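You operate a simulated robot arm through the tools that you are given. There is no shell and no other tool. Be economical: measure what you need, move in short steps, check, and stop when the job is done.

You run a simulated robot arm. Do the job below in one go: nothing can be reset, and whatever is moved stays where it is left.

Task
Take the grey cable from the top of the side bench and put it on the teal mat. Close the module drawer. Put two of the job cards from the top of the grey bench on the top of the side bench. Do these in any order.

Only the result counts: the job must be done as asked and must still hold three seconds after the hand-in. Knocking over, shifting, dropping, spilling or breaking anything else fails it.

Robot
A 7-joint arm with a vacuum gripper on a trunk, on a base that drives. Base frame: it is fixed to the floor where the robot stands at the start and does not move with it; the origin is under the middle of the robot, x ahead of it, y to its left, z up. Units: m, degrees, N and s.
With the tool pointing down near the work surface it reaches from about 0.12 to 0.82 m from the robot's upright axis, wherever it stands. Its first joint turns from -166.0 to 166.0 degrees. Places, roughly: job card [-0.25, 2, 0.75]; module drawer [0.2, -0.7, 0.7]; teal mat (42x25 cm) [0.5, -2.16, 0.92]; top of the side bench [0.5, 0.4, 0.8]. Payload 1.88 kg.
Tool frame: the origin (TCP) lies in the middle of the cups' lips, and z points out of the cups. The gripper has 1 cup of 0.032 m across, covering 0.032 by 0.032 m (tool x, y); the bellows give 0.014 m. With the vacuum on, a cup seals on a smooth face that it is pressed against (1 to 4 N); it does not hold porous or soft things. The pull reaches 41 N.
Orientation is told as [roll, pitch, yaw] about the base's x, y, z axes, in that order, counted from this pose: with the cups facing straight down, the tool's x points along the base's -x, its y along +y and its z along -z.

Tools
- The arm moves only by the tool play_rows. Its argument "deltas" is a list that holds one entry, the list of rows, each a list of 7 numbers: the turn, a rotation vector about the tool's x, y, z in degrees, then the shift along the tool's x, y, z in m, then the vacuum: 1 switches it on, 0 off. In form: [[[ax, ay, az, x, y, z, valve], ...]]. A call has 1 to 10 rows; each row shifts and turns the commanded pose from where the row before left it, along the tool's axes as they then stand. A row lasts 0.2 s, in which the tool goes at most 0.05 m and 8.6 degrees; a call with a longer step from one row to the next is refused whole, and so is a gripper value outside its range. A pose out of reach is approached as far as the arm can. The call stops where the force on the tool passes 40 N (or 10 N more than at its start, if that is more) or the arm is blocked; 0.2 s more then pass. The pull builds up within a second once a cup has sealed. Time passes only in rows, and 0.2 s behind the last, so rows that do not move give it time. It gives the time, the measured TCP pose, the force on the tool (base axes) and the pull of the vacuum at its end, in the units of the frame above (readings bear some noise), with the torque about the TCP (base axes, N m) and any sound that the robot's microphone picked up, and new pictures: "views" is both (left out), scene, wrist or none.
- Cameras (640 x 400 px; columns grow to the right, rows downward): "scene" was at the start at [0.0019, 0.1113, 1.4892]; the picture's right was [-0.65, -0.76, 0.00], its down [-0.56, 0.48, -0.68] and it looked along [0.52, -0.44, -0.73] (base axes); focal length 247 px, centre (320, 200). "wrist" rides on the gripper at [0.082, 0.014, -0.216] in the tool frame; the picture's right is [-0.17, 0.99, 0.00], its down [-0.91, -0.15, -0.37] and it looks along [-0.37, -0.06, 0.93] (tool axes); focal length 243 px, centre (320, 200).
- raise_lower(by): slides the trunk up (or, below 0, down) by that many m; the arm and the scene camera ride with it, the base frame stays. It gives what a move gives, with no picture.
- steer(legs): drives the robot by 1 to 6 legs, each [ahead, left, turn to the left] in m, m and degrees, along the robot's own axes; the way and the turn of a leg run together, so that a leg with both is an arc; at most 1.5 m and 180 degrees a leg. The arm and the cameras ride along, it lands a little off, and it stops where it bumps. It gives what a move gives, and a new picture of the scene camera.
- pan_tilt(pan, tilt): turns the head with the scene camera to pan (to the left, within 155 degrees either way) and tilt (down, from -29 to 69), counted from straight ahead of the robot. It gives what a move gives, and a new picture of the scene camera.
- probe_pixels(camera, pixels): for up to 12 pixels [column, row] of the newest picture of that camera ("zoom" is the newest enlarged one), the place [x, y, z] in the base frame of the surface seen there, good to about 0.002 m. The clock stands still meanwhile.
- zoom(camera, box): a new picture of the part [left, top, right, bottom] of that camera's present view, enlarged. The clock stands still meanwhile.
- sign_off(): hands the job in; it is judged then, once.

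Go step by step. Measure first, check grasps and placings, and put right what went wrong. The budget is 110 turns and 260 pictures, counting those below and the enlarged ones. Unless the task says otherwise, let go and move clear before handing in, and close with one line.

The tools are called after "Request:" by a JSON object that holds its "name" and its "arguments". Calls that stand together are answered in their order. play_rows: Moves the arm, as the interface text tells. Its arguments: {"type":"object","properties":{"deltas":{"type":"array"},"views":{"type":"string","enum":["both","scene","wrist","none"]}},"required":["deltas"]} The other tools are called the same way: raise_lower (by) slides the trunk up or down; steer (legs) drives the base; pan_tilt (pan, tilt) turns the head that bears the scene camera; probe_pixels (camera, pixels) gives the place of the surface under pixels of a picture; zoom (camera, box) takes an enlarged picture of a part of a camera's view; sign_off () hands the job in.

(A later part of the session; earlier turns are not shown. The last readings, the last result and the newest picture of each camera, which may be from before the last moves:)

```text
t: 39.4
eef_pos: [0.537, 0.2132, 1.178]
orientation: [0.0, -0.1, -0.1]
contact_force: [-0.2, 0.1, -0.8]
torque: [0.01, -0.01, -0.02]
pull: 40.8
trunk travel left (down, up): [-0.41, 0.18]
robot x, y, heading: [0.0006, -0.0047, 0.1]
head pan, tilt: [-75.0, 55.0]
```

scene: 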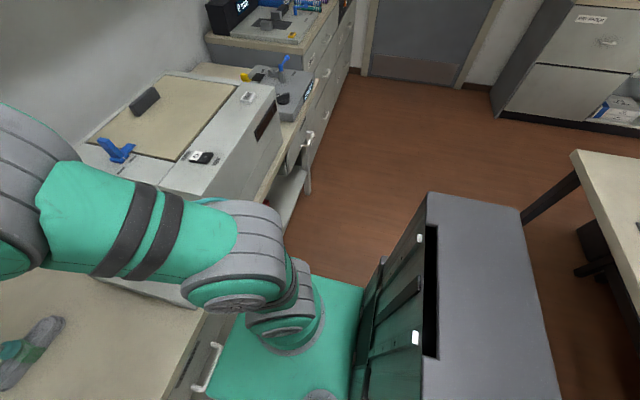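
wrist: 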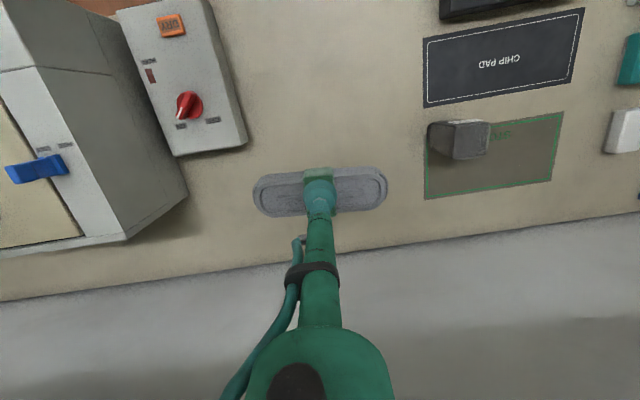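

The cable is held. I'll retract it toward the robot before driving.

Request:
{"name": "play_rows", "arguments": {"deltas": [[[0, 0, 0, 0.04, -0.02, -0.01, 1], [0, 0, 0, 0.04, -0.02, -0.01, 1], [0, 0, 0, 0.04, -0.02, -0.01, 1], [0, 0, 0, 0.04, -0.02, -0.01, 1], [0, 0, 0, 0.04, -0.02, 0, 1], [0, 0, 0, 0.0, -0.04, 0, 1], [0, 0, 0, 0.0, -0.04, 0, 1]]], "views": "none"}}

Request:
{"name": "steer", "arguments": {"legs": [[-0.1, 0, 0], [0, -1.0, 0]]}}

```text
t: 41.0
eef_pos: [0.3389, 0.0341, 1.216]
orientation: [0.0, 0.0, 0.0]
contact_force: [0.5, 0.0, -0.1]
torque: [-0.05, 0.03, -0.01]
pull: 40.6
trunk travel left (down, up): [-0.41, 0.18]
robot x, y, heading: [-0.0046, 0.0017, -0.3]
head pan, tilt: [-75.0, 55.0]
```

```text
t: 46.9
eef_pos: [0.2315, -0.9816, 1.2165]
orientation: [0.0, 0.0, -1.0]
contact_force: [0.6, 0.5, -0.4]
torque: [-0.03, 0.0, 0.0]
pull: 40.7
trunk travel left (down, up): [-0.41, 0.18]
robot x, y, heading: [-0.1102, -1.014, -1.0]
head pan, tilt: [-75.0, 55.0]
```

scene: 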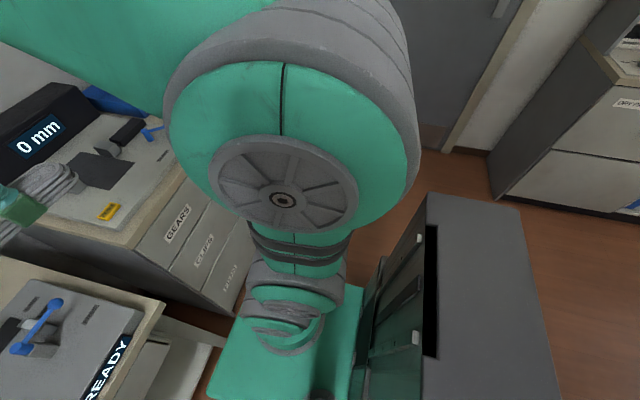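

The drive went cleanly. I'll go another 0.95 m to the right.

Request:
{"name": "steer", "arguments": {"legs": [[0, -0.95, 1]]}}

Request:
{"name": "pan_tilt", "arguments": {"pan": -35, "tilt": 45}}

```text
t: 51.9
eef_pos: [0.2231, -1.9289, 1.2158]
orientation: [0.0, 0.0, 0.0]
contact_force: [-0.5, 0.0, -0.3]
torque: [-0.02, 0.0, -0.02]
pull: 40.8
trunk travel left (down, up): [-0.41, 0.18]
robot x, y, heading: [-0.1152, -1.9599, 0.1]
head pan, tilt: [-75.0, 55.0]
```

scene: 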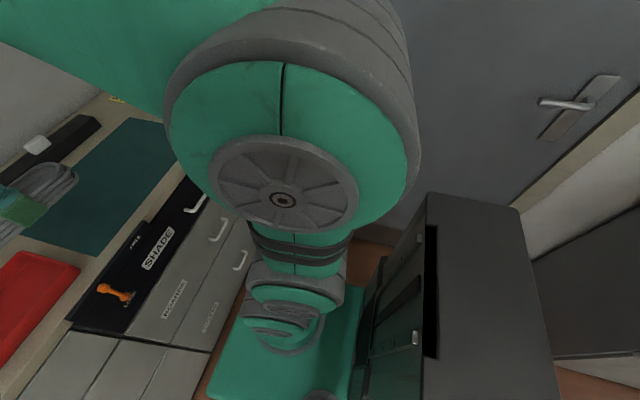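

```text
t: 53.0
eef_pos: [0.2231, -1.9304, 1.2156]
orientation: [0.1, 0.0, 0.0]
contact_force: [-0.6, -0.7, -1.5]
torque: [-0.01, 0.0, 0.04]
pull: 40.6
trunk travel left (down, up): [-0.41, 0.18]
robot x, y, heading: [-0.1168, -1.9627, -0.3]
head pan, tilt: [-35.0, 45.0]
```

scene: 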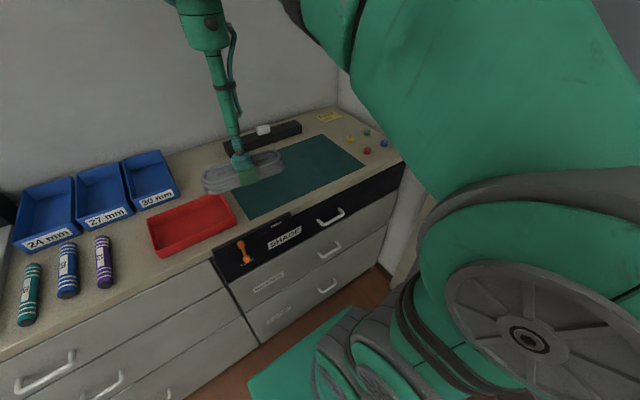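

The mat spans about (235,195) to (362,165) in the scene picture. I'll probe its corners.

Request:
{"name": "probe_pixels", "arguments": {"camera": "scene", "pixels": [[322, 137], [360, 164], [243, 215], [290, 175], [320, 165], [262, 130], [265, 140], [200, 220], [350, 139]]}}

Request:
{"name": "play_rows", "arguments": {"deltas": [[[0, 0, 0, -0.04, -0.028, 0, 1], [0, 0, 0, -0.04, -0.028, 0, 1], [0, 0, 0, -0.04, -0.028, 0, 1], [0, 0, 0, -0.04, -0.028, 0, 1], [0, 0, 0, -0.04, -0.028, 0, 1], [0, 0, 0, -0.03, -0.028, 0, 1], [0, 0, 0, -0.03, -0.028, 0, 1], [0, 0, 0, -0.02, -0.028, 0, 1]]]}}

```text
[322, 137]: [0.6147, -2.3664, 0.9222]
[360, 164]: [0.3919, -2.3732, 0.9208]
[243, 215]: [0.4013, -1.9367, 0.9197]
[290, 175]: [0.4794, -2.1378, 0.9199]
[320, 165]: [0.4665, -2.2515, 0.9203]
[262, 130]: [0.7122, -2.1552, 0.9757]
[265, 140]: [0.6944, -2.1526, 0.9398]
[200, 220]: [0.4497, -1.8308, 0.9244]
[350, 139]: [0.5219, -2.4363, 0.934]
```

```text
t: 54.8
eef_pos: [0.4766, -2.1346, 1.1961]
orientation: [-0.1, -0.1, 0.1]
contact_force: [0.3, 0.7, -0.9]
torque: [-0.06, -0.04, 0.01]
pull: 40.2
out of reach, approached as far as the arm can: row 7, 8
trunk travel left (down, up): [-0.41, 0.18]
robot x, y, heading: [-0.1148, -1.9675, -0.2]
head pan, tilt: [-35.0, 45.0]
```

scene: 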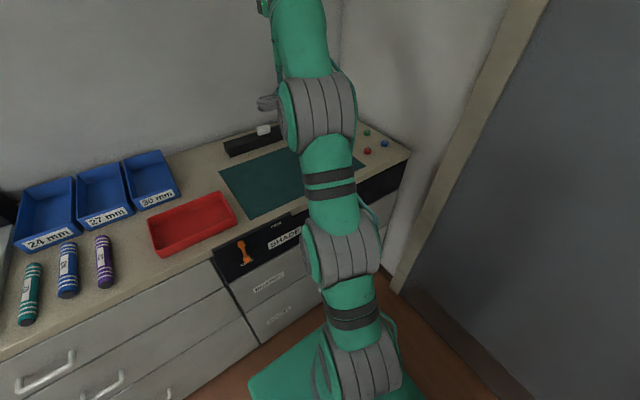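
wrist: 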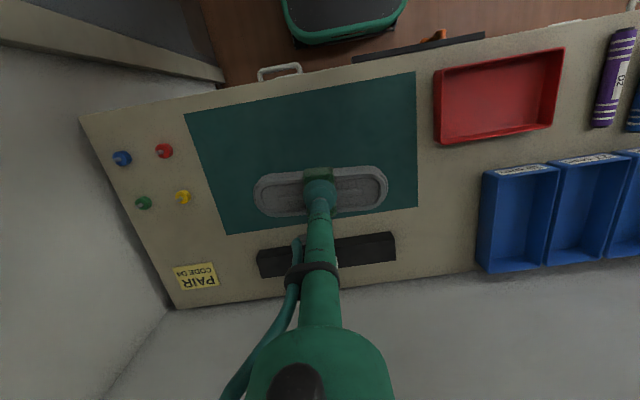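

The cable is over the mat (centre about (0.505,-2.16)). Descending, with a small shift toward the centre.

Request:
{"name": "play_rows", "arguments": {"deltas": [[[0, 0, 0, 0, 0, 0.045, 1], [0, 0, 0, 0, 0, 0.045, 1], [0, 0, 0, -0.015, -0.01, 0.045, 1], [0, 0, 0, -0.01, -0.01, 0.045, 1], [0, 0, 0, 0, 0, 0.035, 1], [0, 0, 0, 0, 0, 0.01, 1], [0, 0, 0, 0, 0, 0, 1]]]}}

```text
t: 56.4
eef_pos: [0.5005, -2.1512, 0.9688]
orientation: [0.1, 0.0, 0.0]
contact_force: [-1.1, 0.1, -1.6]
torque: [-0.04, -0.01, -0.03]
pull: 40.5
trunk travel left (down, up): [-0.41, 0.18]
robot x, y, heading: [-0.1139, -1.9607, -0.2]
head pan, tilt: [-35.0, 45.0]
```

scene: 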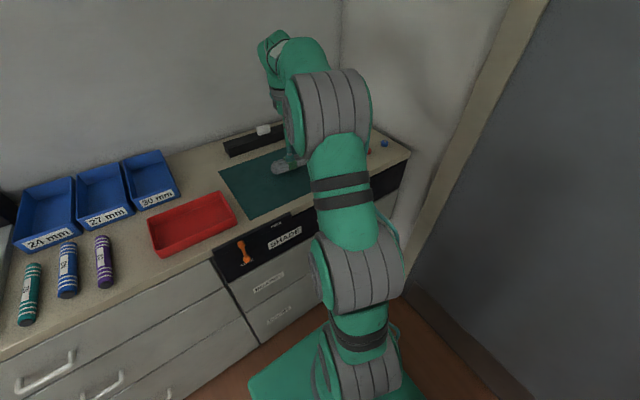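
wrist: 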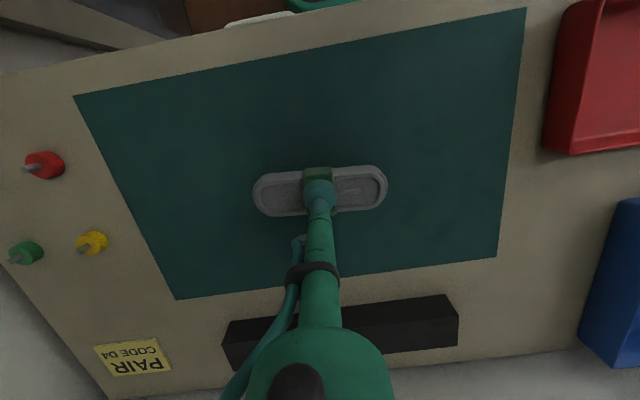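

Centred on the mat; lower the last 17 mm gently.

Request:
{"name": "play_rows", "arguments": {"deltas": [[[0, 0, 0, 0, 0, 0.008, 1], [0, 0, 0, 0, 0, 0.005, 1], [0, 0, 0, 0, 0, 0.004, 1], [0, 0, 0, 0, 0, 0, 1]]], "views": "none"}}

```text
t: 57.4
eef_pos: [0.501, -2.152, 0.9519]
orientation: [0.0, 0.0, 0.1]
contact_force: [0.9, -0.7, -1.4]
torque: [-0.01, -0.02, -0.01]
pull: 40.6
trunk travel left (down, up): [-0.41, 0.18]
robot x, y, heading: [-0.1176, -1.9595, 0.4]
head pan, tilt: [-35.0, 45.0]
```

Request:
{"name": "play_rows", "arguments": {"deltas": [[[0, 0, 0, 0, 0, 0.002, 1], [0, 0, 0, 0, 0, 0.002, 1], [0, 0, 0, 0, 0, 0, 1]]], "views": "wrist"}}

```text
t: 58.2
eef_pos: [0.5006, -2.1518, 0.95]
orientation: [-0.1, -0.2, 0.0]
contact_force: [0.0, -1.4, 12.7]
torque: [0.04, 0.04, -0.06]
pull: 40.2
trunk travel left (down, up): [-0.41, 0.18]
robot x, y, heading: [-0.1174, -1.9631, 0.0]
head pan, tilt: [-35.0, 45.0]
```

wrist: 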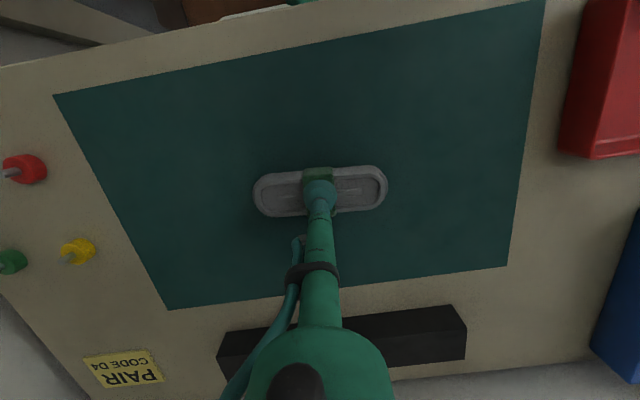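

Contact at 12.7 N: the cable rests on the mat. Releasing and lifting.

Request:
{"name": "play_rows", "arguments": {"deltas": [[[0, 0, 0, 0, 0, -0.002, 0], [0, 0, 0, 0, 0, 0, 0], [0, 0, 0, 0, 0, 0, 0], [0, 0, 0, 0, 0, 0, 0], [0, 0, 0, 0, 0, 0, 0], [0, 0, 0, 0, 0, -0.01, 0], [0, 0, 0, 0, 0, -0.04, 0], [0, 0, 0, 0, 0, -0.05, 0], [0, 0, 0, 0, 0, -0.05, 0], [0, 0, 0, 0, 0, -0.05, 0]]], "views": "wrist"}}

```text
t: 60.4
eef_pos: [0.5012, -2.1546, 1.1474]
orientation: [-0.1, -0.1, 0.0]
contact_force: [0.1, 0.1, 0.5]
torque: [0.01, -0.01, 0.0]
pull: 0.0
trunk travel left (down, up): [-0.41, 0.18]
robot x, y, heading: [-0.1138, -1.9613, -0.1]
head pan, tilt: [-35.0, 45.0]
```

wrist: 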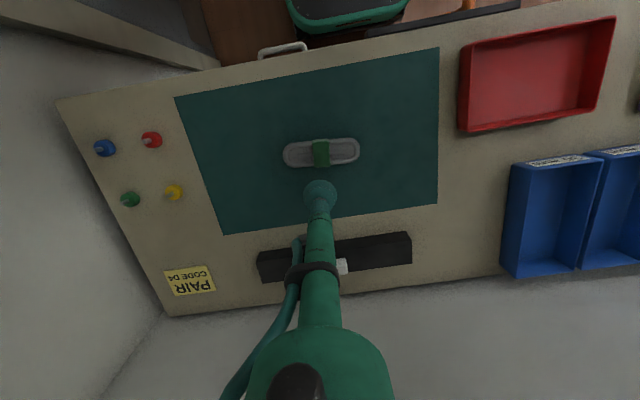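

The cable lies on the mat. Retracting the arm and driving back to the left toward the grey bench.

Request:
{"name": "play_rows", "arguments": {"deltas": [[[0, 0, 0, 0, 0, -0.045, 0], [0, 0, 0, 0.04, 0.025, 0, 0], [0, 0, 0, 0.04, 0.025, 0, 0], [0, 0, 0, 0.04, 0.025, 0, 0], [0, 0, 0, 0.04, 0.025, 0, 0], [0, 0, 0, 0.04, 0.025, 0, 0], [0, 0, 0, 0.04, 0.025, 0, 0], [0, 0, 0, 0.04, 0.025, 0, 0]]], "views": "none"}}

Request:
{"name": "pan_tilt", "arguments": {"pan": 80, "tilt": 40}}

Request:
{"name": "steer", "arguments": {"legs": [[0, 1.4, 0], [0, 1.4, 0]]}}

```text
t: 62.2
eef_pos: [0.2159, -1.9745, 1.1748]
orientation: [0.0, 0.0, 0.0]
contact_force: [0.7, -0.5, -1.2]
torque: [0.0, 0.05, -0.01]
pull: 0.1
out of reach, approached as far as the arm can: row 1
trunk travel left (down, up): [-0.41, 0.18]
robot x, y, heading: [-0.1179, -1.9634, -0.1]
head pan, tilt: [-35.0, 45.0]
```

```text
t: 64.1
eef_pos: [0.215, -1.9741, 1.1749]
orientation: [0.0, 0.0, 0.0]
contact_force: [-0.1, 0.7, -0.8]
torque: [-0.01, 0.02, -0.01]
pull: 0.1
trunk travel left (down, up): [-0.41, 0.18]
robot x, y, heading: [-0.1133, -1.9633, 0.2]
head pan, tilt: [80.0, 40.0]
```

scene: 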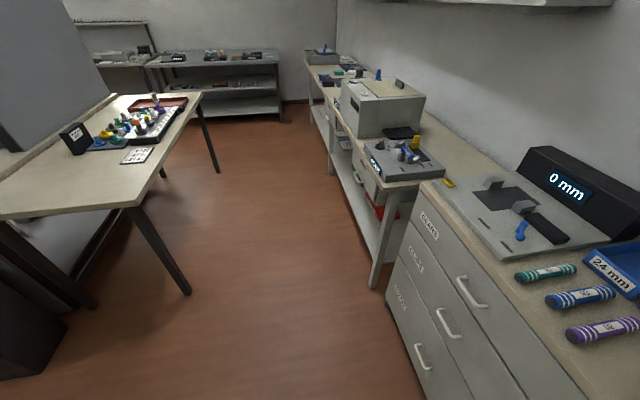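

```text
t: 77.5
eef_pos: [0.1726, 0.7934, 1.1756]
orientation: [0.0, -0.1, 1.1]
contact_force: [0.2, 0.2, 0.6]
torque: [0.02, -0.02, 0.01]
pull: 0.1
trunk travel left (down, up): [-0.41, 0.18]
robot x, y, heading: [-0.1609, 0.7999, 1.1]
head pan, tilt: [80.0, 40.0]
```

scene: 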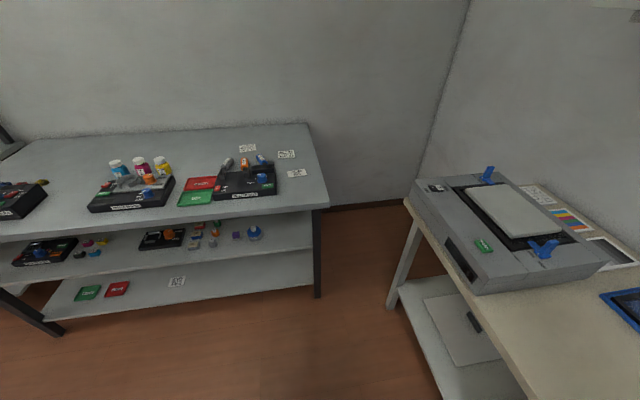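

The three cards on the grey bench top are at (297,173), (287,154) and (247,148). I'll measure them.

Request:
{"name": "probe_pixels", "arguments": {"camera": "scene", "pixels": [[297, 173], [287, 154], [247, 148], [325, 205], [308, 124], [262, 178], [240, 195], [265, 158]]}}

Request:
{"name": "zoom", "arguments": {"camera": "scene", "box": [170, 130, 330, 230]}}

Request:
{"name": "pan_tilt", "arguments": {"pan": 10, "tilt": 50}}

```text
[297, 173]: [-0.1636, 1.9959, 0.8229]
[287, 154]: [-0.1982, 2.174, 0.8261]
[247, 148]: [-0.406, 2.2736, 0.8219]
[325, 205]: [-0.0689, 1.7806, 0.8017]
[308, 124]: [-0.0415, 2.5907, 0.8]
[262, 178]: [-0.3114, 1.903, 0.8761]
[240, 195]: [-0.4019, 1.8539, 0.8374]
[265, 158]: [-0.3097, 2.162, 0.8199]
```

```text
4.00 times, centred on (250, 180) of scene
```

zoom: 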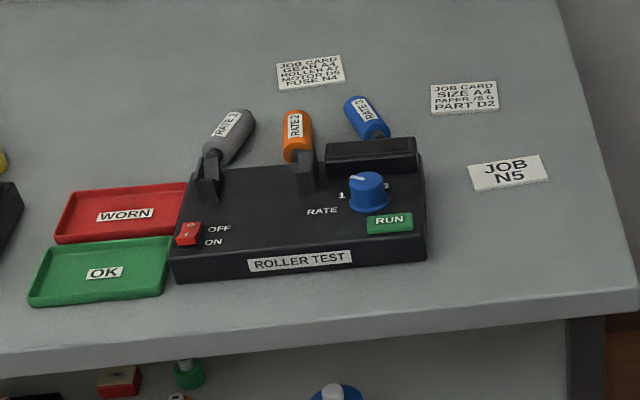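

```text
t: 78.9
eef_pos: [0.1729, 0.793, 1.1751]
orientation: [0.0, 0.0, 1.0]
contact_force: [-0.1, -0.1, -0.5]
torque: [0.0, -0.01, 0.0]
pull: 0.1
trunk travel left (down, up): [-0.41, 0.18]
robot x, y, heading: [-0.1583, 0.7989, 1.0]
head pan, tilt: [10.0, 50.0]
```

scene: 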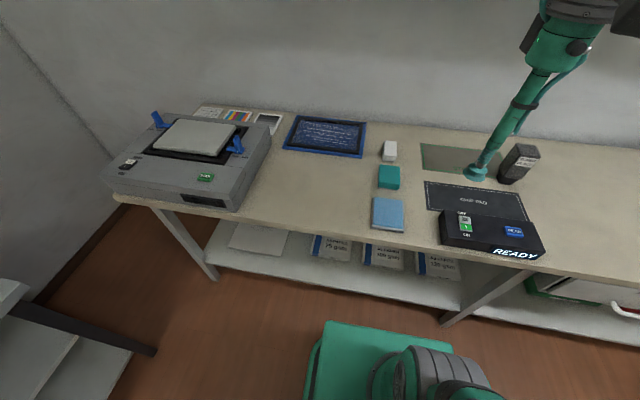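

Two cards read "JOB CARD" (SIZE A4 and GEAR A4); the third reads only "JOB N5", so I'll take the two labelled ones. I'm measuring the free bench area around (310,190) and the robot's own footprint.

Request:
{"name": "probe_pixels", "arguments": {"camera": "scene", "pixels": [[310, 190], [340, 180], [280, 200], [340, 215], [265, 195], [375, 215], [375, 180], [365, 155], [284, 150], [330, 320], [310, 360], [450, 345]]}}

Request:
{"name": "pan_tilt", "arguments": {"pan": 80, "tilt": 69}}

Request:
{"name": "probe_pixels", "arguments": {"camera": "scene", "pixels": [[320, 350], [320, 300], [400, 350], [250, 350], [320, 390], [200, 390], [450, 390]]}}

```text
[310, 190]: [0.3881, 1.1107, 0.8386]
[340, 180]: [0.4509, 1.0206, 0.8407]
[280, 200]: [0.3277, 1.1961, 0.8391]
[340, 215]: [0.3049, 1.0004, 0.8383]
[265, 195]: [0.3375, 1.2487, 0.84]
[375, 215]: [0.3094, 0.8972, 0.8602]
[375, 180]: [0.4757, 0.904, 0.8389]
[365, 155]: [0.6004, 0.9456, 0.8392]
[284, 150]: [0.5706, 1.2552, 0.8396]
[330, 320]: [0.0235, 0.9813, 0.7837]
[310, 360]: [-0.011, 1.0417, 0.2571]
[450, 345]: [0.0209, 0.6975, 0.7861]
```

```text
t: 80.3
eef_pos: [0.1724, 0.7925, 1.1765]
orientation: [0.0, -0.1, 1.0]
contact_force: [-0.3, -0.1, -0.9]
torque: [0.01, 0.03, -0.02]
pull: 0.0
trunk travel left (down, up): [-0.41, 0.18]
robot x, y, heading: [-0.1597, 0.7999, 1.2]
head pan, tilt: [80.0, 68.8]
```

scene: 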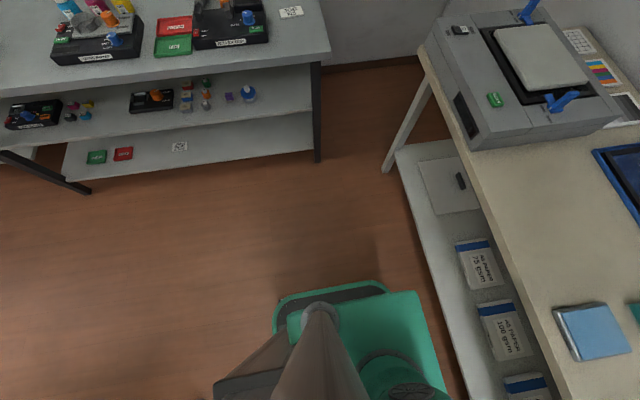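

```text
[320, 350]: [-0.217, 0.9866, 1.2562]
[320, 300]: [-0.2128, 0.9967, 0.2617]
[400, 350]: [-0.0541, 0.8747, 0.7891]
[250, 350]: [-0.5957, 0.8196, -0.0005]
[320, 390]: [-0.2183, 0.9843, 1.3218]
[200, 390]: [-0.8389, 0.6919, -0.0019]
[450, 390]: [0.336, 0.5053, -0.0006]
```

Base half-width is about 0.25 m. I'll check the grey bench's lower shelf front before approaching.

Request:
{"name": "probe_pixels", "arguments": {"camera": "scene", "pixels": [[250, 160], [250, 120], [250, 72], [317, 155], [180, 146], [70, 180]]}}

Request:
{"name": "steer", "arguments": {"legs": [[-0.12, 0.55, -1]]}}

```text
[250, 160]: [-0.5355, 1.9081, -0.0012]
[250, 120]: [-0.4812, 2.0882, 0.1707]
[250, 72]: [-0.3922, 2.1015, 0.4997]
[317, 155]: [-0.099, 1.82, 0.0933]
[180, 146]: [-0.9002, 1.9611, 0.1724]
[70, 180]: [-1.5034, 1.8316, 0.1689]
```

```text
t: 83.5
eef_pos: [0.0512, 1.3327, 1.1755]
orientation: [0.0, 0.0, -0.4]
contact_force: [-0.5, 0.6, 0.0]
torque: [-0.05, -0.03, 0.03]
pull: 0.1
trunk travel left (down, up): [-0.41, 0.18]
robot x, y, heading: [-0.2839, 1.3506, -0.4]
head pan, tilt: [80.0, 68.8]
```

scene: 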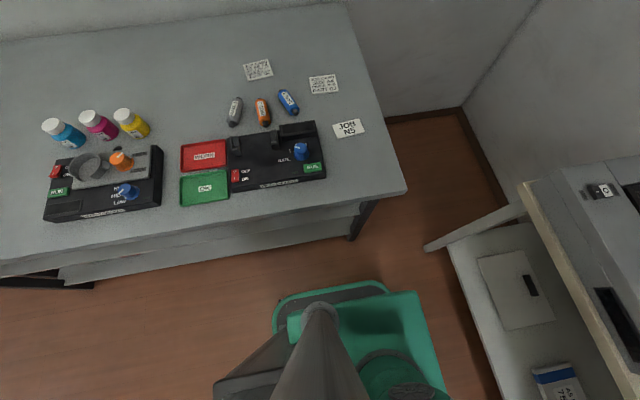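

Clear of the bench. I'll nudge 0.13 m closer and measure the cards precisely.

Request:
{"name": "steer", "arguments": {"legs": [[0, 0.13, 0]]}}

Request:
{"name": "zoom", "arguments": {"camera": "scene", "box": [200, 40, 400, 180]}}

```text
t: 84.8
eef_pos: [0.0501, 1.4619, 1.1748]
orientation: [-0.1, 0.0, -0.4]
contact_force: [0.2, 0.2, 0.3]
torque: [0.02, 0.03, -0.01]
pull: 0.1
trunk travel left (down, up): [-0.41, 0.18]
robot x, y, heading: [-0.2819, 1.4753, -0.4]
head pan, tilt: [80.0, 68.8]
```

scene: 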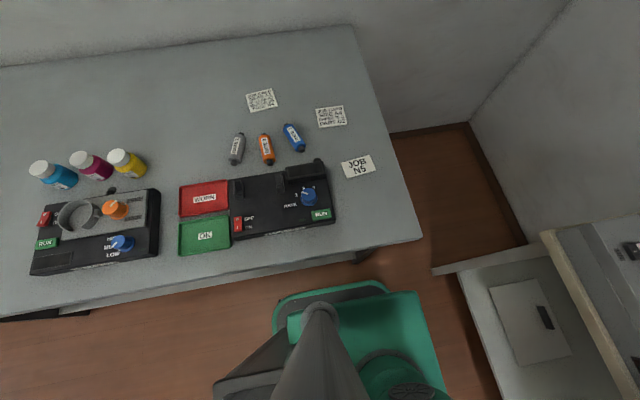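

```text
2.86 times, centred on (300, 110) of scene
```

zoom: 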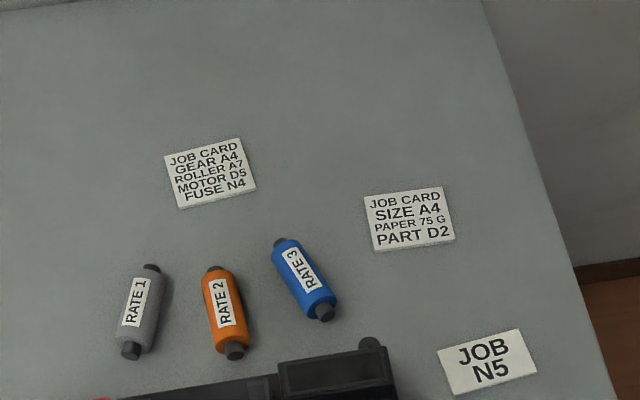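

I'll measure the corners and centres of the SIZE A4 card (zoom (410,218)) and the GEAR A4 card (zoom (210,173)).

Request:
{"name": "probe_pixels", "arguments": {"camera": "zoom", "pixels": [[410, 218], [368, 200], [440, 190], [452, 238], [376, 247], [210, 173], [168, 158], [238, 141], [253, 185], [182, 205], [300, 265], [400, 280]]}}

```text
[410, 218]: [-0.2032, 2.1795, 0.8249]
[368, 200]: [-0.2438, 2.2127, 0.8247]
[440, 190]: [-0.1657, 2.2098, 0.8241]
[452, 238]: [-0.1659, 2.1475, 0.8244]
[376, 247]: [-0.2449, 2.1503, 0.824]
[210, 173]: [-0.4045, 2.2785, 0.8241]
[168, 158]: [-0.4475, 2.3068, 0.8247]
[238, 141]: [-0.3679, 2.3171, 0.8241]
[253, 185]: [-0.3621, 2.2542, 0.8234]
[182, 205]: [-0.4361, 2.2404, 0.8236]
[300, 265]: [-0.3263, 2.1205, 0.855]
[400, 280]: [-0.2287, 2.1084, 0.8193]
```

Both cards are about 8×6.5 cm with tops at z≈0.824. Moving the arm over to the SIZE A4 card first.

Request:
{"name": "play_rows", "arguments": {"deltas": [[[0, 0, 0, 0.0149, 0.0422, 0, 0], [0, 0, 0, 0.0149, 0.0422, 0, 0], [0, 0, 0, 0.0149, 0.0422, 0, 0], [0, 0, 0, 0.0149, 0.0422, 0, 0], [0, 0, 0, 0.0149, 0.0422, 0, 0], [0, 0, 0, 0.0149, 0.0422, 0, 0], [0, 0, 0, 0.0149, 0.0422, 0, 0], [0, 0, 0, 0.0149, 0.0422, 0, 0], [0, 0, 0, 0.0149, 0.0422, 0, 0], [0, 0, 0, 0, 0, 0.045, 0]]], "views": "none"}}

Request:
{"name": "play_rows", "arguments": {"deltas": [[[0, 0, 0, 0.0149, 0.0422, 0, 0], [0, 0, 0, 0.0149, 0.0422, 0, 0], [0, 0, 0, 0, 0, 0.045, 0], [0, 0, 0, 0, 0, 0.045, 0], [0, 0, 0, 0.0149, 0.0422, 0, 0], [0, 0, 0, 0.0149, 0.0422, 0, 0], [0, 0, 0, 0.0149, 0.0422, 0, 0], [0, 0, 0, 0.0149, 0.0422, 0, 0], [0, 0, 0, 0.0149, 0.0422, 0, 0]]]}}

```text
t: 87.0
eef_pos: [-0.0796, 1.8424, 1.1305]
orientation: [0.1, 0.0, -0.4]
contact_force: [-0.1, 0.1, 0.0]
torque: [-0.02, 0.0, 0.01]
pull: 0.1
trunk travel left (down, up): [-0.41, 0.18]
robot x, y, heading: [-0.283, 1.4752, -0.3]
head pan, tilt: [80.0, 68.8]
```

```text
t: 89.0
eef_pos: [-0.1816, 2.1423, 1.0342]
orientation: [-0.6, 0.1, -0.4]
contact_force: [-0.4, 2.0, -3.2]
torque: [-0.37, -0.01, -0.02]
pull: 0.1
trunk travel left (down, up): [-0.41, 0.18]
robot x, y, heading: [-0.2797, 1.4745, -0.4]
head pan, tilt: [80.0, 68.8]
```

scene: 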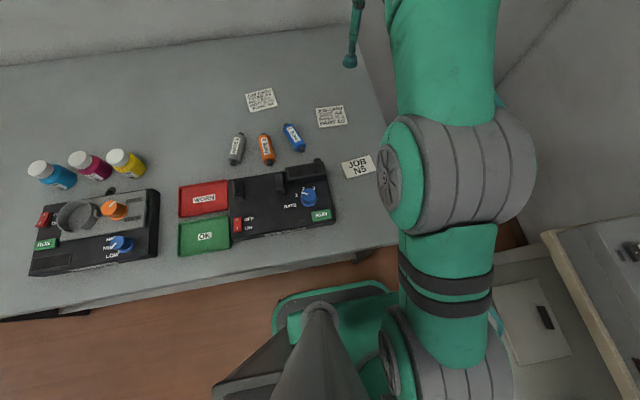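
wrist: 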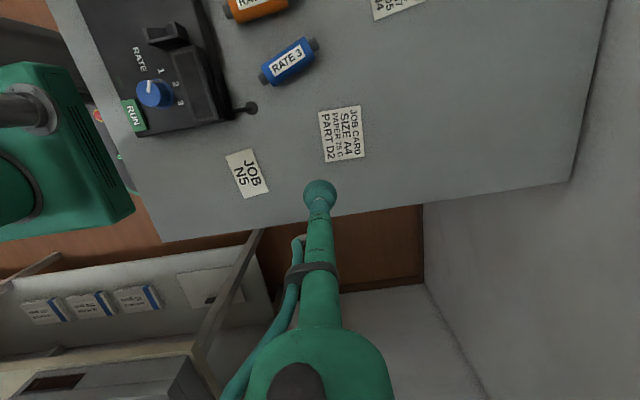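

There is a slight force reading; I'll check whether it persists.

Request:
{"name": "play_rows", "arguments": {"deltas": [[[0, 0, 0, 0, 0, 0, 0], [0, 0, 0, 0, 0, 0, 0]]], "views": "none"}}

```text
t: 89.6
eef_pos: [-0.1829, 2.1392, 1.0424]
orientation: [0.0, 0.0, -0.4]
contact_force: [0.0, 1.3, 1.1]
torque: [-0.01, 0.02, 0.02]
pull: 0.0
trunk travel left (down, up): [-0.41, 0.18]
robot x, y, heading: [-0.2799, 1.476, -0.3]
head pan, tilt: [80.0, 68.8]
```

It was only the reach edge. I'll descend and then align.

Request:
{"name": "play_rows", "arguments": {"deltas": [[[0, 0, 0, 0, 0, 0.045, 0], [0, 0, 0, 0, 0, 0.045, 0], [0, 0, 0, 0.01, 0.02, 0.03, 0], [0, 0, 0, 0.01, 0.02, 0.0, 0], [0, 0, 0, 0, 0, 0, 0]]], "views": "wrist"}}

```text
t: 90.8
eef_pos: [-0.2025, 2.1799, 0.9217]
orientation: [-0.1, 0.0, -0.4]
contact_force: [-0.3, 0.0, -0.1]
torque: [0.02, -0.03, -0.02]
pull: 0.1
trunk travel left (down, up): [-0.41, 0.18]
robot x, y, heading: [-0.2827, 1.4736, -0.3]
head pan, tilt: [80.0, 68.8]
```

wrist: 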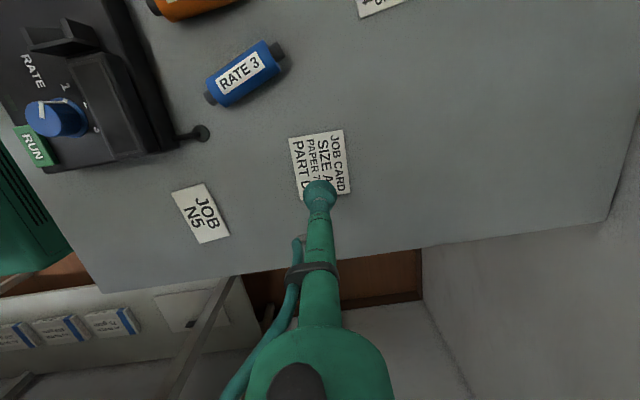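

Right over the card centre. Going down 0.097 m and pressing with the vacuum on.

Request:
{"name": "play_rows", "arguments": {"deltas": [[[0, 0, 0, 0, 0, 0.045, 1], [0, 0, 0, 0, 0, 0.04, 1], [0, 0, 0, 0, 0, 0.008, 1], [0, 0, 0, 0, 0, 0.005, 1], [0, 0, 0, 0, 0, 0.002, 1], [0, 0, 0, 0, 0, 0, 1], [0, 0, 0, 0, 0, 0, 1], [0, 0, 0, 0, 0, 0, 1], [0, 0, 0, 0, 0, 0, 1]]], "views": "wrist"}}

```text
t: 92.8
eef_pos: [-0.2018, 2.1787, 0.8216]
orientation: [0.2, 0.0, -0.4]
contact_force: [-1.2, 5.0, 17.6]
torque: [-0.05, 0.02, -0.02]
pull: 40.9
trunk travel left (down, up): [-0.41, 0.18]
robot x, y, heading: [-0.2785, 1.4758, -0.3]
head pan, tilt: [80.0, 68.8]
```

wrist: 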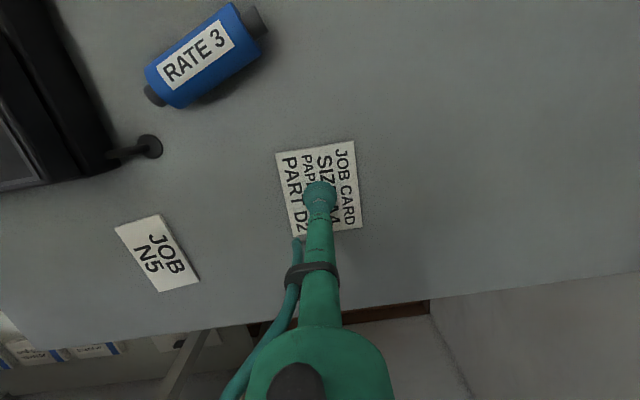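

Sealed at 40.9 N. Lifting, then drawing inward.

Request:
{"name": "play_rows", "arguments": {"deltas": [[[0, 0, 0, 0, 0, -0.01, 1], [0, 0, 0, 0, 0, -0.02, 1], [0, 0, 0, 0, 0, -0.04, 1], [0, 0, 0, 0, 0, -0.04, 1], [0, 0, 0, 0, 0, -0.04, 1], [0, 0, 0, 0, -0.04, -0.02, 1], [0, 0, 0, -0.01, -0.04, -0.02, 1], [0, 0, 0, -0.01, -0.04, -0.02, 1], [0, 0, 0, -0.01, -0.04, -0.02, 1], [0, 0, 0, -0.01, -0.04, -0.02, 1]]], "views": "wrist"}}

```text
t: 95.0
eef_pos: [-0.1643, 1.9781, 1.0699]
orientation: [-0.2, 0.0, -0.3]
contact_force: [0.3, 0.7, -0.3]
torque: [-0.04, -0.01, -0.03]
pull: 40.0
trunk travel left (down, up): [-0.41, 0.18]
robot x, y, heading: [-0.2808, 1.4737, -0.3]
head pan, tilt: [80.0, 68.8]
```

wrist: 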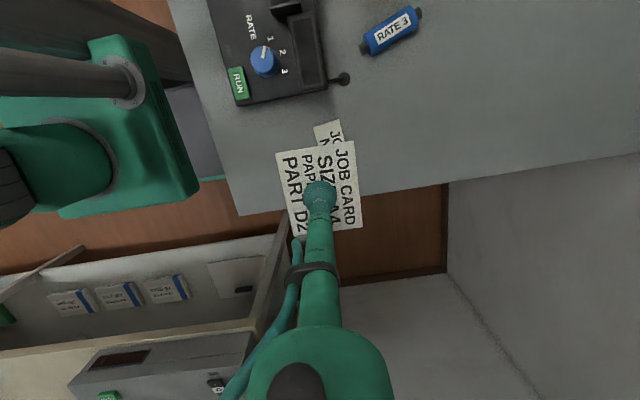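

Card is held. Carrying it along a tight arc to the free spot on the side bench.

Request:
{"name": "play_rows", "arguments": {"deltas": [[[0, 0, 0, -0.02, -0.044, -0.008, 1], [0, 0, 0, -0.02, -0.044, -0.008, 1], [0, 0, 0, -0.02, -0.044, -0.008, 1], [0, 0, 0, -0.02, -0.044, -0.008, 1], [0, 0, 0, -0.02, -0.044, -0.008, 1], [0, 0, 0, -0.02, -0.044, -0.008, 1], [0, 0, 0, -0.02, -0.044, -0.008, 1], [0, 0, 0, -0.02, -0.044, -0.008, 1], [0, 0, 0, -0.02, -0.044, -0.008, 1], [0, 0, 0, -0.02, -0.044, 0, 1]]], "views": "none"}}

Request:
{"name": "play_rows", "arguments": {"deltas": [[[0, 0, 0, -0.0304, -0.0368, 0, 1], [0, 0, 0, -0.0304, -0.0368, 0, 1], [0, 0, 0, -0.0304, -0.0368, 0, 1], [0, 0, 0, -0.0304, -0.0368, 0, 1], [0, 0, 0, -0.0304, -0.0368, 0, 1], [0, 0, 0, -0.0304, -0.0368, 0, 1], [0, 0, 0, -0.0304, -0.0368, 0, 1], [0, 0, 0, -0.0304, -0.0368, 0, 1], [0, 0, 0, -0.0304, -0.0368, 0, 1]]]}}

```text
t: 97.2
eef_pos: [0.0324, 1.539, 1.1438]
orientation: [0.0, 0.0, -0.4]
contact_force: [-0.7, -0.1, 0.0]
torque: [-0.02, 0.02, 0.03]
pull: 40.7
trunk travel left (down, up): [-0.41, 0.18]
robot x, y, heading: [-0.2815, 1.4714, -0.3]
head pan, tilt: [80.0, 68.8]
```

```text
t: 99.2
eef_pos: [0.3066, 1.2012, 1.1381]
orientation: [0.2, 0.3, -0.4]
contact_force: [0.8, -0.2, -1.2]
torque: [0.05, 0.17, -0.01]
pull: 40.9
trunk travel left (down, up): [-0.41, 0.18]
robot x, y, heading: [-0.281, 1.4758, -0.4]
head pan, tilt: [80.0, 68.8]
```

scene: 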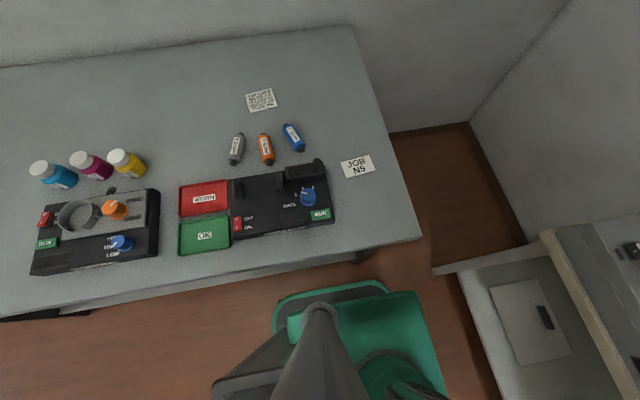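
wrist: 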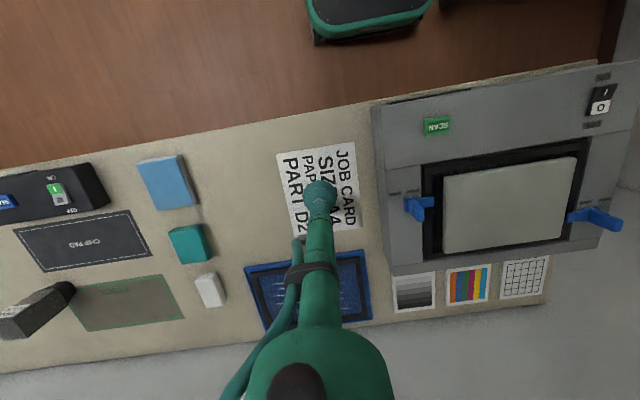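

Free space lies between the machine (378,150) and the blue pad (170,180). I'll lower toward (0.35, 1.17).

Request:
{"name": "play_rows", "arguments": {"deltas": [[[0, 0, 0, -0.005, -0.005, 0.045, 1], [0, 0, 0, -0.01, -0.01, 0.045, 1], [0, 0, 0, -0.015, -0.015, 0.04, 1], [0, 0, 0, -0.01, 0, 0.045, 1], [0, 0, 0, 0, 0, 0.045, 1], [0, 0, 0, 0, 0, 0.045, 1], [0, 0, 0, 0, 0, 0, 1]]], "views": "wrist"}}

Request:
{"name": "probe_pixels", "arguments": {"camera": "wrist", "pixels": [[240, 190], [385, 190], [310, 120], [320, 275], [280, 160], [350, 160]]}}

```text
t: 100.8
eef_pos: [0.3424, 1.1745, 0.8763]
orientation: [0.0, 0.0, -0.4]
contact_force: [0.2, -0.6, 0.3]
torque: [-0.02, -0.02, -0.01]
pull: 40.9
trunk travel left (down, up): [-0.41, 0.18]
robot x, y, heading: [-0.2825, 1.4767, -0.5]
head pan, tilt: [80.0, 68.8]
```

wrist: 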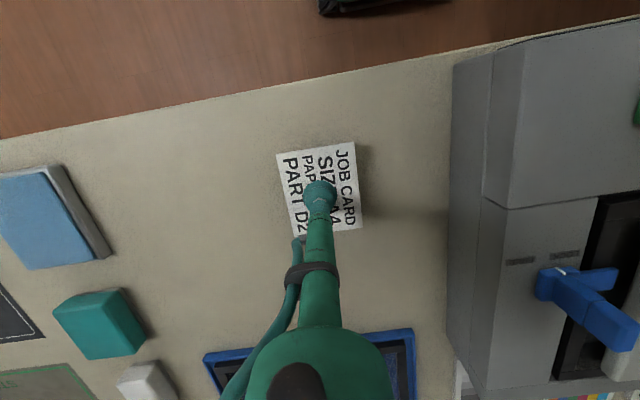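

```text
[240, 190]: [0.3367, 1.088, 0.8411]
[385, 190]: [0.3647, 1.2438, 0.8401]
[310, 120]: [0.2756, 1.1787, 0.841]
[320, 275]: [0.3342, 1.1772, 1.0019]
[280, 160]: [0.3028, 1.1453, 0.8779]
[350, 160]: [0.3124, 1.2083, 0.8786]
```

Clear bench under the card at z=0.841. Lowering the last 3 cm.

Request:
{"name": "play_rows", "arguments": {"deltas": [[[0, 0, 0, 0, 0, 0.02, 1], [0, 0, 0, 0, 0, 0.007, 1], [0, 0, 0, 0, 0, 0.003, 1], [0, 0, 0, 0, 0, 0.002, 1], [0, 0, 0, 0, 0, 0, 1]]], "views": "wrist"}}

```text
t: 102.0
eef_pos: [0.3442, 1.1744, 0.8457]
orientation: [0.0, 0.0, -0.3]
contact_force: [-0.2, 0.1, -0.1]
torque: [-0.02, 0.03, 0.01]
pull: 40.8
trunk travel left (down, up): [-0.41, 0.18]
robot x, y, heading: [-0.2798, 1.4735, -0.2]
head pan, tilt: [80.0, 68.8]
```

wrist: 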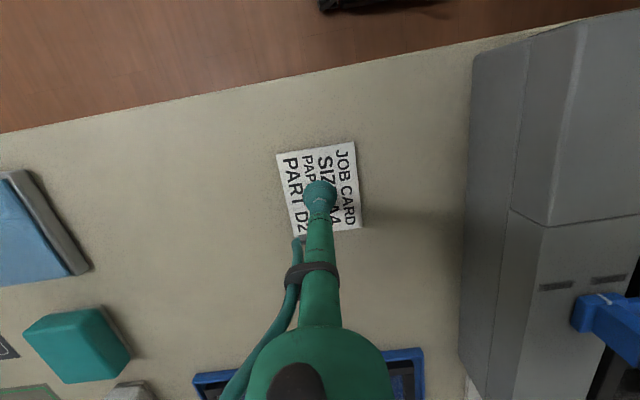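

No contact yet; 3 mm more, then release and lift.

Request:
{"name": "play_rows", "arguments": {"deltas": [[[0, 0, 0, 0, 0, 0.002, 1], [0, 0, 0, 0, 0, 0.001, 1], [0, 0, 0, 0, 0, 0, 1]]], "views": "none"}}

Request:
{"name": "play_rows", "arguments": {"deltas": [[[0, 0, 0, 0, 0, 0, 0], [0, 0, 0, 0, 0, 0, 0], [0, 0, 0, 0, 0, 0, 0], [0, 0, 0, 0, 0, 0, 0], [0, 0, 0, 0, 0, 0, 0], [0, 0, 0, 0, 0, -0.01, 0], [0, 0, 0, 0, 0, -0.04, 0], [0, 0, 0, 0, 0, -0.045, 0], [0, 0, 0, 0, 0, -0.045, 0], [0, 0, 0, 0, 0, -0.045, 0]]], "views": "wrist"}}

```text
t: 102.8
eef_pos: [0.3439, 1.1739, 0.8433]
orientation: [0.0, 0.0, -0.5]
contact_force: [-1.7, 2.0, 0.2]
torque: [0.0, 0.0, -0.03]
pull: 41.0
trunk travel left (down, up): [-0.41, 0.18]
robot x, y, heading: [-0.2787, 1.4748, -0.4]
head pan, tilt: [80.0, 68.8]
```

```text
t: 105.0
eef_pos: [0.3428, 1.1725, 1.0294]
orientation: [0.1, 0.1, -0.5]
contact_force: [0.3, 0.0, 0.1]
torque: [0.0, -0.03, 0.0]
pull: 0.1
trunk travel left (down, up): [-0.41, 0.18]
robot x, y, heading: [-0.2828, 1.4748, -0.4]
head pan, tilt: [80.0, 68.8]
```

wrist: 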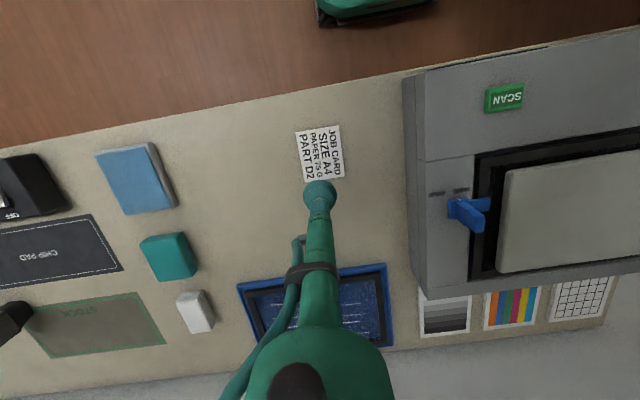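

Card 1 lies well on the bench. I'll tuck the arm in, then reposition the base for the farther GEAR A4 card.

Request:
{"name": "play_rows", "arguments": {"deltas": [[[0, 0, 0, 0.02, 0, -0.04, 0], [0, 0, 0, 0.02, 0, -0.04, 0], [0, 0, 0, 0.045, 0, 0, 0], [0, 0, 0, 0.045, 0.01, 0, 0], [0, 0, 0, 0.04, 0.025, 0, 0], [0, 0, 0, 0.03, 0.035, 0, 0], [0, 0, 0, 0.03, 0.038, 0, 0], [0, 0, 0, 0.03, 0.038, 0, 0], [0, 0, 0, 0.02, 0.04, 0, 0], [0, 0, 0, 0.01, 0.04, 0, 0]]], "views": "none"}}

Request:
{"name": "steer", "arguments": {"legs": [[-0.1, 0.03, 0.4]]}}

```text
t: 107.2
eef_pos: [0.0538, 1.4011, 1.1074]
orientation: [0.0, 0.1, -0.5]
contact_force: [0.3, 0.3, 0.0]
torque: [-0.02, 0.01, 0.03]
pull: 0.1
trunk travel left (down, up): [-0.41, 0.18]
robot x, y, heading: [-0.2812, 1.4756, -0.5]
head pan, tilt: [80.0, 68.8]
```

```text
t: 108.4
eef_pos: [-0.0436, 1.4341, 1.1073]
orientation: [0.0, 0.0, 0.1]
contact_force: [-0.4, -0.8, 0.3]
torque: [-0.01, -0.02, -0.01]
pull: 0.0
trunk travel left (down, up): [-0.41, 0.18]
robot x, y, heading: [-0.3794, 1.5079, 0.1]
head pan, tilt: [80.0, 68.8]
```

scene: 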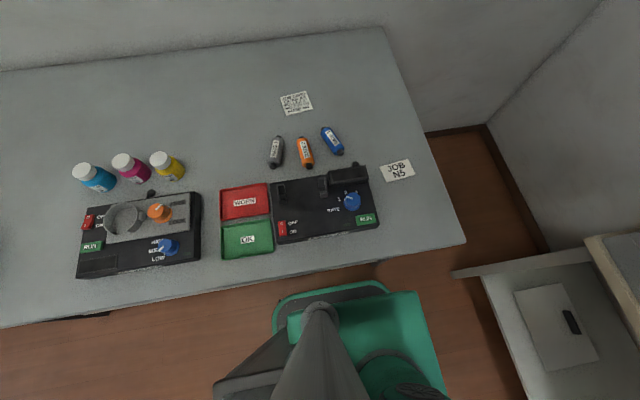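

I'm nearer now. Swinging the arm toward the GEAR card, lowering to z≈0.93 on the way.

Request:
{"name": "play_rows", "arguments": {"deltas": [[[0, 0, 0, 0.018, 0.043, 0, 0], [0, 0, 0, 0.018, 0.043, 0, 0], [0, 0, 0, 0.018, 0.043, 0, 0], [0, 0, 0, 0.018, 0.043, 0, 0], [0, 0, 0, 0.018, 0.043, 0, 0], [0, 0, 0, 0.018, 0.043, 0, 0], [0, 0, 0, 0.018, 0.043, 0, 0], [0, 0, 0, 0.018, 0.043, 0, 0], [0, 0, 0, 0.018, 0.043, 0, 0], [0, 0, 0, 0.018, 0.043, 0, 0]]], "views": "none"}}

Request:
{"name": "play_rows", "arguments": {"deltas": [[[0, 0, 0, 0.016, 0.025, 0.035, 0], [0, 0, 0, 0.016, 0.025, 0.035, 0], [0, 0, 0, 0.016, 0.025, 0.035, 0], [0, 0, 0, 0.016, 0.025, 0.035, 0], [0, 0, 0, 0.015, 0.025, 0.035, 0], [0, 0, 0, 0.015, 0.042, 0, 0], [0, 0, 0, 0.015, 0.042, 0, 0], [0, 0, 0, 0.015, 0.042, 0, 0], [0, 0, 0, 0.015, 0.042, 0, 0], [0, 0, 0, 0.015, 0.042, 0, 0]]]}}

```text
t: 110.6
eef_pos: [-0.2256, 1.8655, 1.1064]
orientation: [0.0, 0.0, -0.1]
contact_force: [-0.1, 0.6, 0.8]
torque: [0.04, -0.04, -0.02]
pull: 0.1
trunk travel left (down, up): [-0.41, 0.18]
robot x, y, heading: [-0.377, 1.5052, -0.1]
head pan, tilt: [80.0, 68.8]
```

```text
t: 112.8
eef_pos: [-0.376, 2.2022, 0.9284]
orientation: [-0.2, -0.1, 0.1]
contact_force: [-0.7, 0.6, -1.4]
torque: [-0.15, 0.03, 0.01]
pull: 0.0
trunk travel left (down, up): [-0.41, 0.18]
robot x, y, heading: [-0.3773, 1.5, -0.0]
head pan, tilt: [80.0, 68.8]
```

scene: 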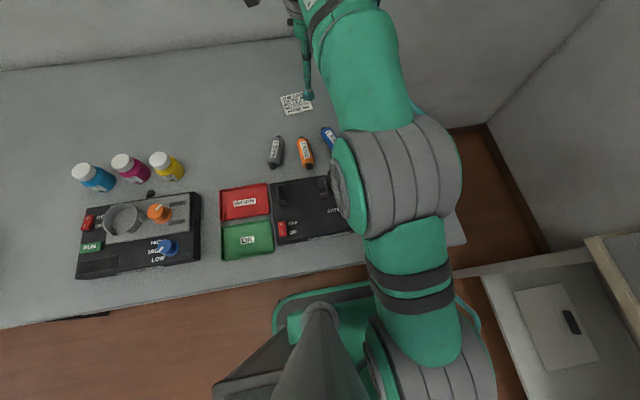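
wrist: 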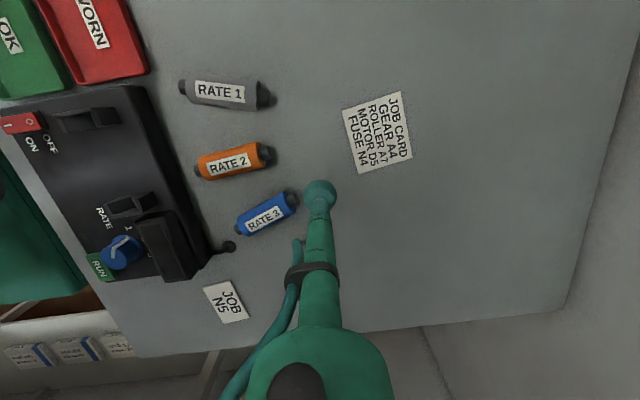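

At the reach limit for this height; I'll lower 5 cm (past the RATE tubes already) and move on to the card.

Request:
{"name": "play_rows", "arguments": {"deltas": [[[0, 0, 0, 0, 0, 0.03, 0], [0, 0, 0, 0, 0, 0.025, 0], [0, 0, 0, 0.012, 0.035, 0, 0], [0, 0, 0, 0.012, 0.035, 0, 0], [0, 0, 0, 0, 0, 0, 0]]], "views": "wrist"}}

```text
t: 114.0
eef_pos: [-0.3986, 2.2545, 0.8822]
orientation: [0.6, 0.0, 0.0]
contact_force: [0.0, 0.6, 1.0]
torque: [0.15, -0.02, 0.0]
pull: 0.0
out of reach, approached as far as the arm can: row 4
trunk travel left (down, up): [-0.41, 0.18]
robot x, y, heading: [-0.3803, 1.5054, -0.0]
head pan, tilt: [80.0, 68.8]
```

wrist: 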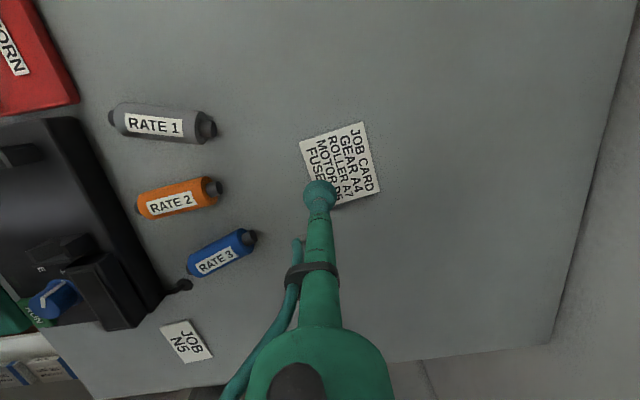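

Nearly there; I need about 2 cm more in y. Lowering a bit more and then shifting.

Request:
{"name": "play_rows", "arguments": {"deltas": [[[0, 0, 0, 0, 0, 0.03, 0], [0, 0, 0, 0.004, 0.012, 0.008, 0], [0, 0, 0, 0.004, 0.012, 0, 0], [0, 0, 0, 0, 0, 0, 0], [0, 0, 0, 0, 0, 0, 0]]], "views": "wrist"}}

```text
t: 115.2
eef_pos: [-0.4091, 2.2644, 0.8342]
orientation: [-0.1, 0.0, -0.1]
contact_force: [-0.3, 1.2, -1.0]
torque: [0.0, 0.0, 0.03]
pull: 0.0
out of reach, approached as far as the arm can: row 3
trunk travel left (down, up): [-0.41, 0.18]
robot x, y, heading: [-0.3776, 1.5054, 0.1]
head pan, tilt: [80.0, 68.8]
```

wrist: 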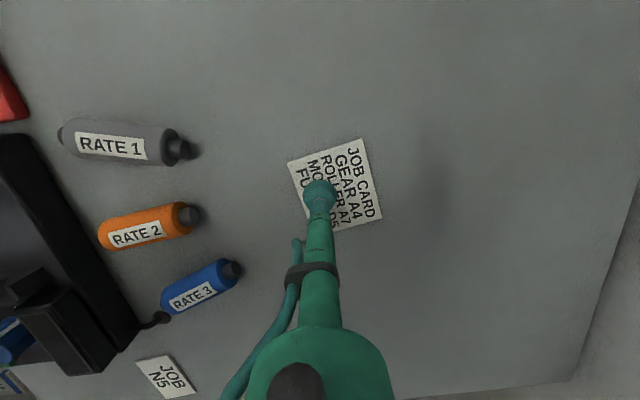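

The cup is just inside the card. Gaining 6 mm more while pressing down with the vacuum on.

Request:
{"name": "play_rows", "arguments": {"deltas": [[[0, 0, 0, 0, 0.003, 0.003, 1], [0, 0, 0, 0, 0.003, 0.003, 1], [0, 0, 0, 0, 0, 0.004, 1], [0, 0, 0, 0, 0, 0.003, 1], [0, 0, 0, 0, 0, 0, 1], [0, 0, 0, 0, 0, 0, 1], [0, 0, 0, 0, 0, 0, 1], [0, 0, 0, 0, 0, 0, 1]]], "views": "wrist"}}

```text
t: 117.0
eef_pos: [-0.4094, 2.2682, 0.8219]
orientation: [0.2, 0.0, 0.0]
contact_force: [-1.6, -2.3, 10.2]
torque: [-0.01, -0.01, 0.01]
pull: 40.1
out of reach, approached as far as the arm can: row 1
trunk travel left (down, up): [-0.41, 0.18]
robot x, y, heading: [-0.3802, 1.5055, -0.1]
head pan, tilt: [80.0, 68.8]
```

wrist: 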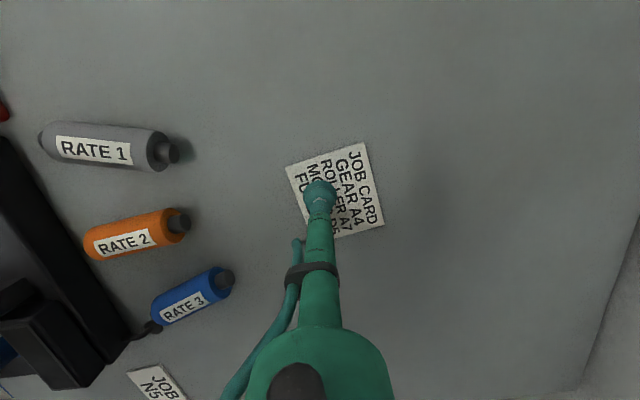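

Sealed at 40.1 N. Lifting, pulling back slightly as it rises above the tubes.

Request:
{"name": "play_rows", "arguments": {"deltas": [[[0, 0, 0, 0, 0, -0.01, 1], [0, 0, 0, 0, -0.003, -0.02, 1], [0, 0, 0, 0, -0.007, -0.025, 1], [0, 0, 0, 0, -0.015, -0.03, 1], [0, 0, 0, 0, -0.02, -0.03, 1], [0, 0, 0, 0, -0.025, -0.03, 1], [0, 0, 0, -0.01, -0.03, -0.03, 1], [0, 0, 0, -0.015, -0.04, -0.02, 1], [0, 0, 0, -0.015, -0.04, -0.02, 1], [0, 0, 0, -0.015, -0.04, -0.02, 1]]], "views": "wrist"}}

```text
t: 119.2
eef_pos: [-0.3538, 2.044, 1.0557]
orientation: [-0.1, 0.0, 0.0]
contact_force: [-0.6, 0.9, 0.8]
torque: [-0.05, -0.01, 0.04]
pull: 40.5
out of reach, approached as far as the arm can: row 1
trunk travel left (down, up): [-0.41, 0.18]
robot x, y, heading: [-0.3828, 1.5056, 0.2]
head pan, tilt: [80.0, 68.8]
```

wrist: 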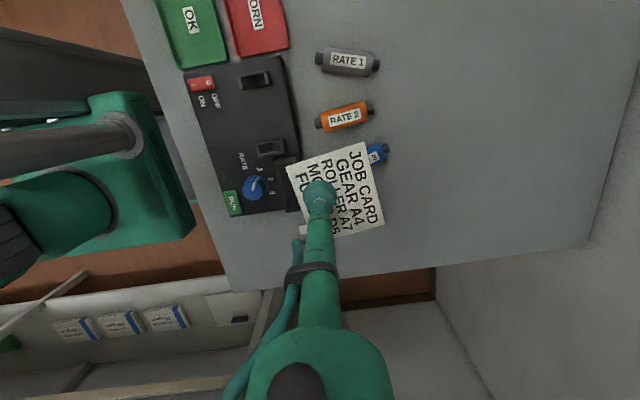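

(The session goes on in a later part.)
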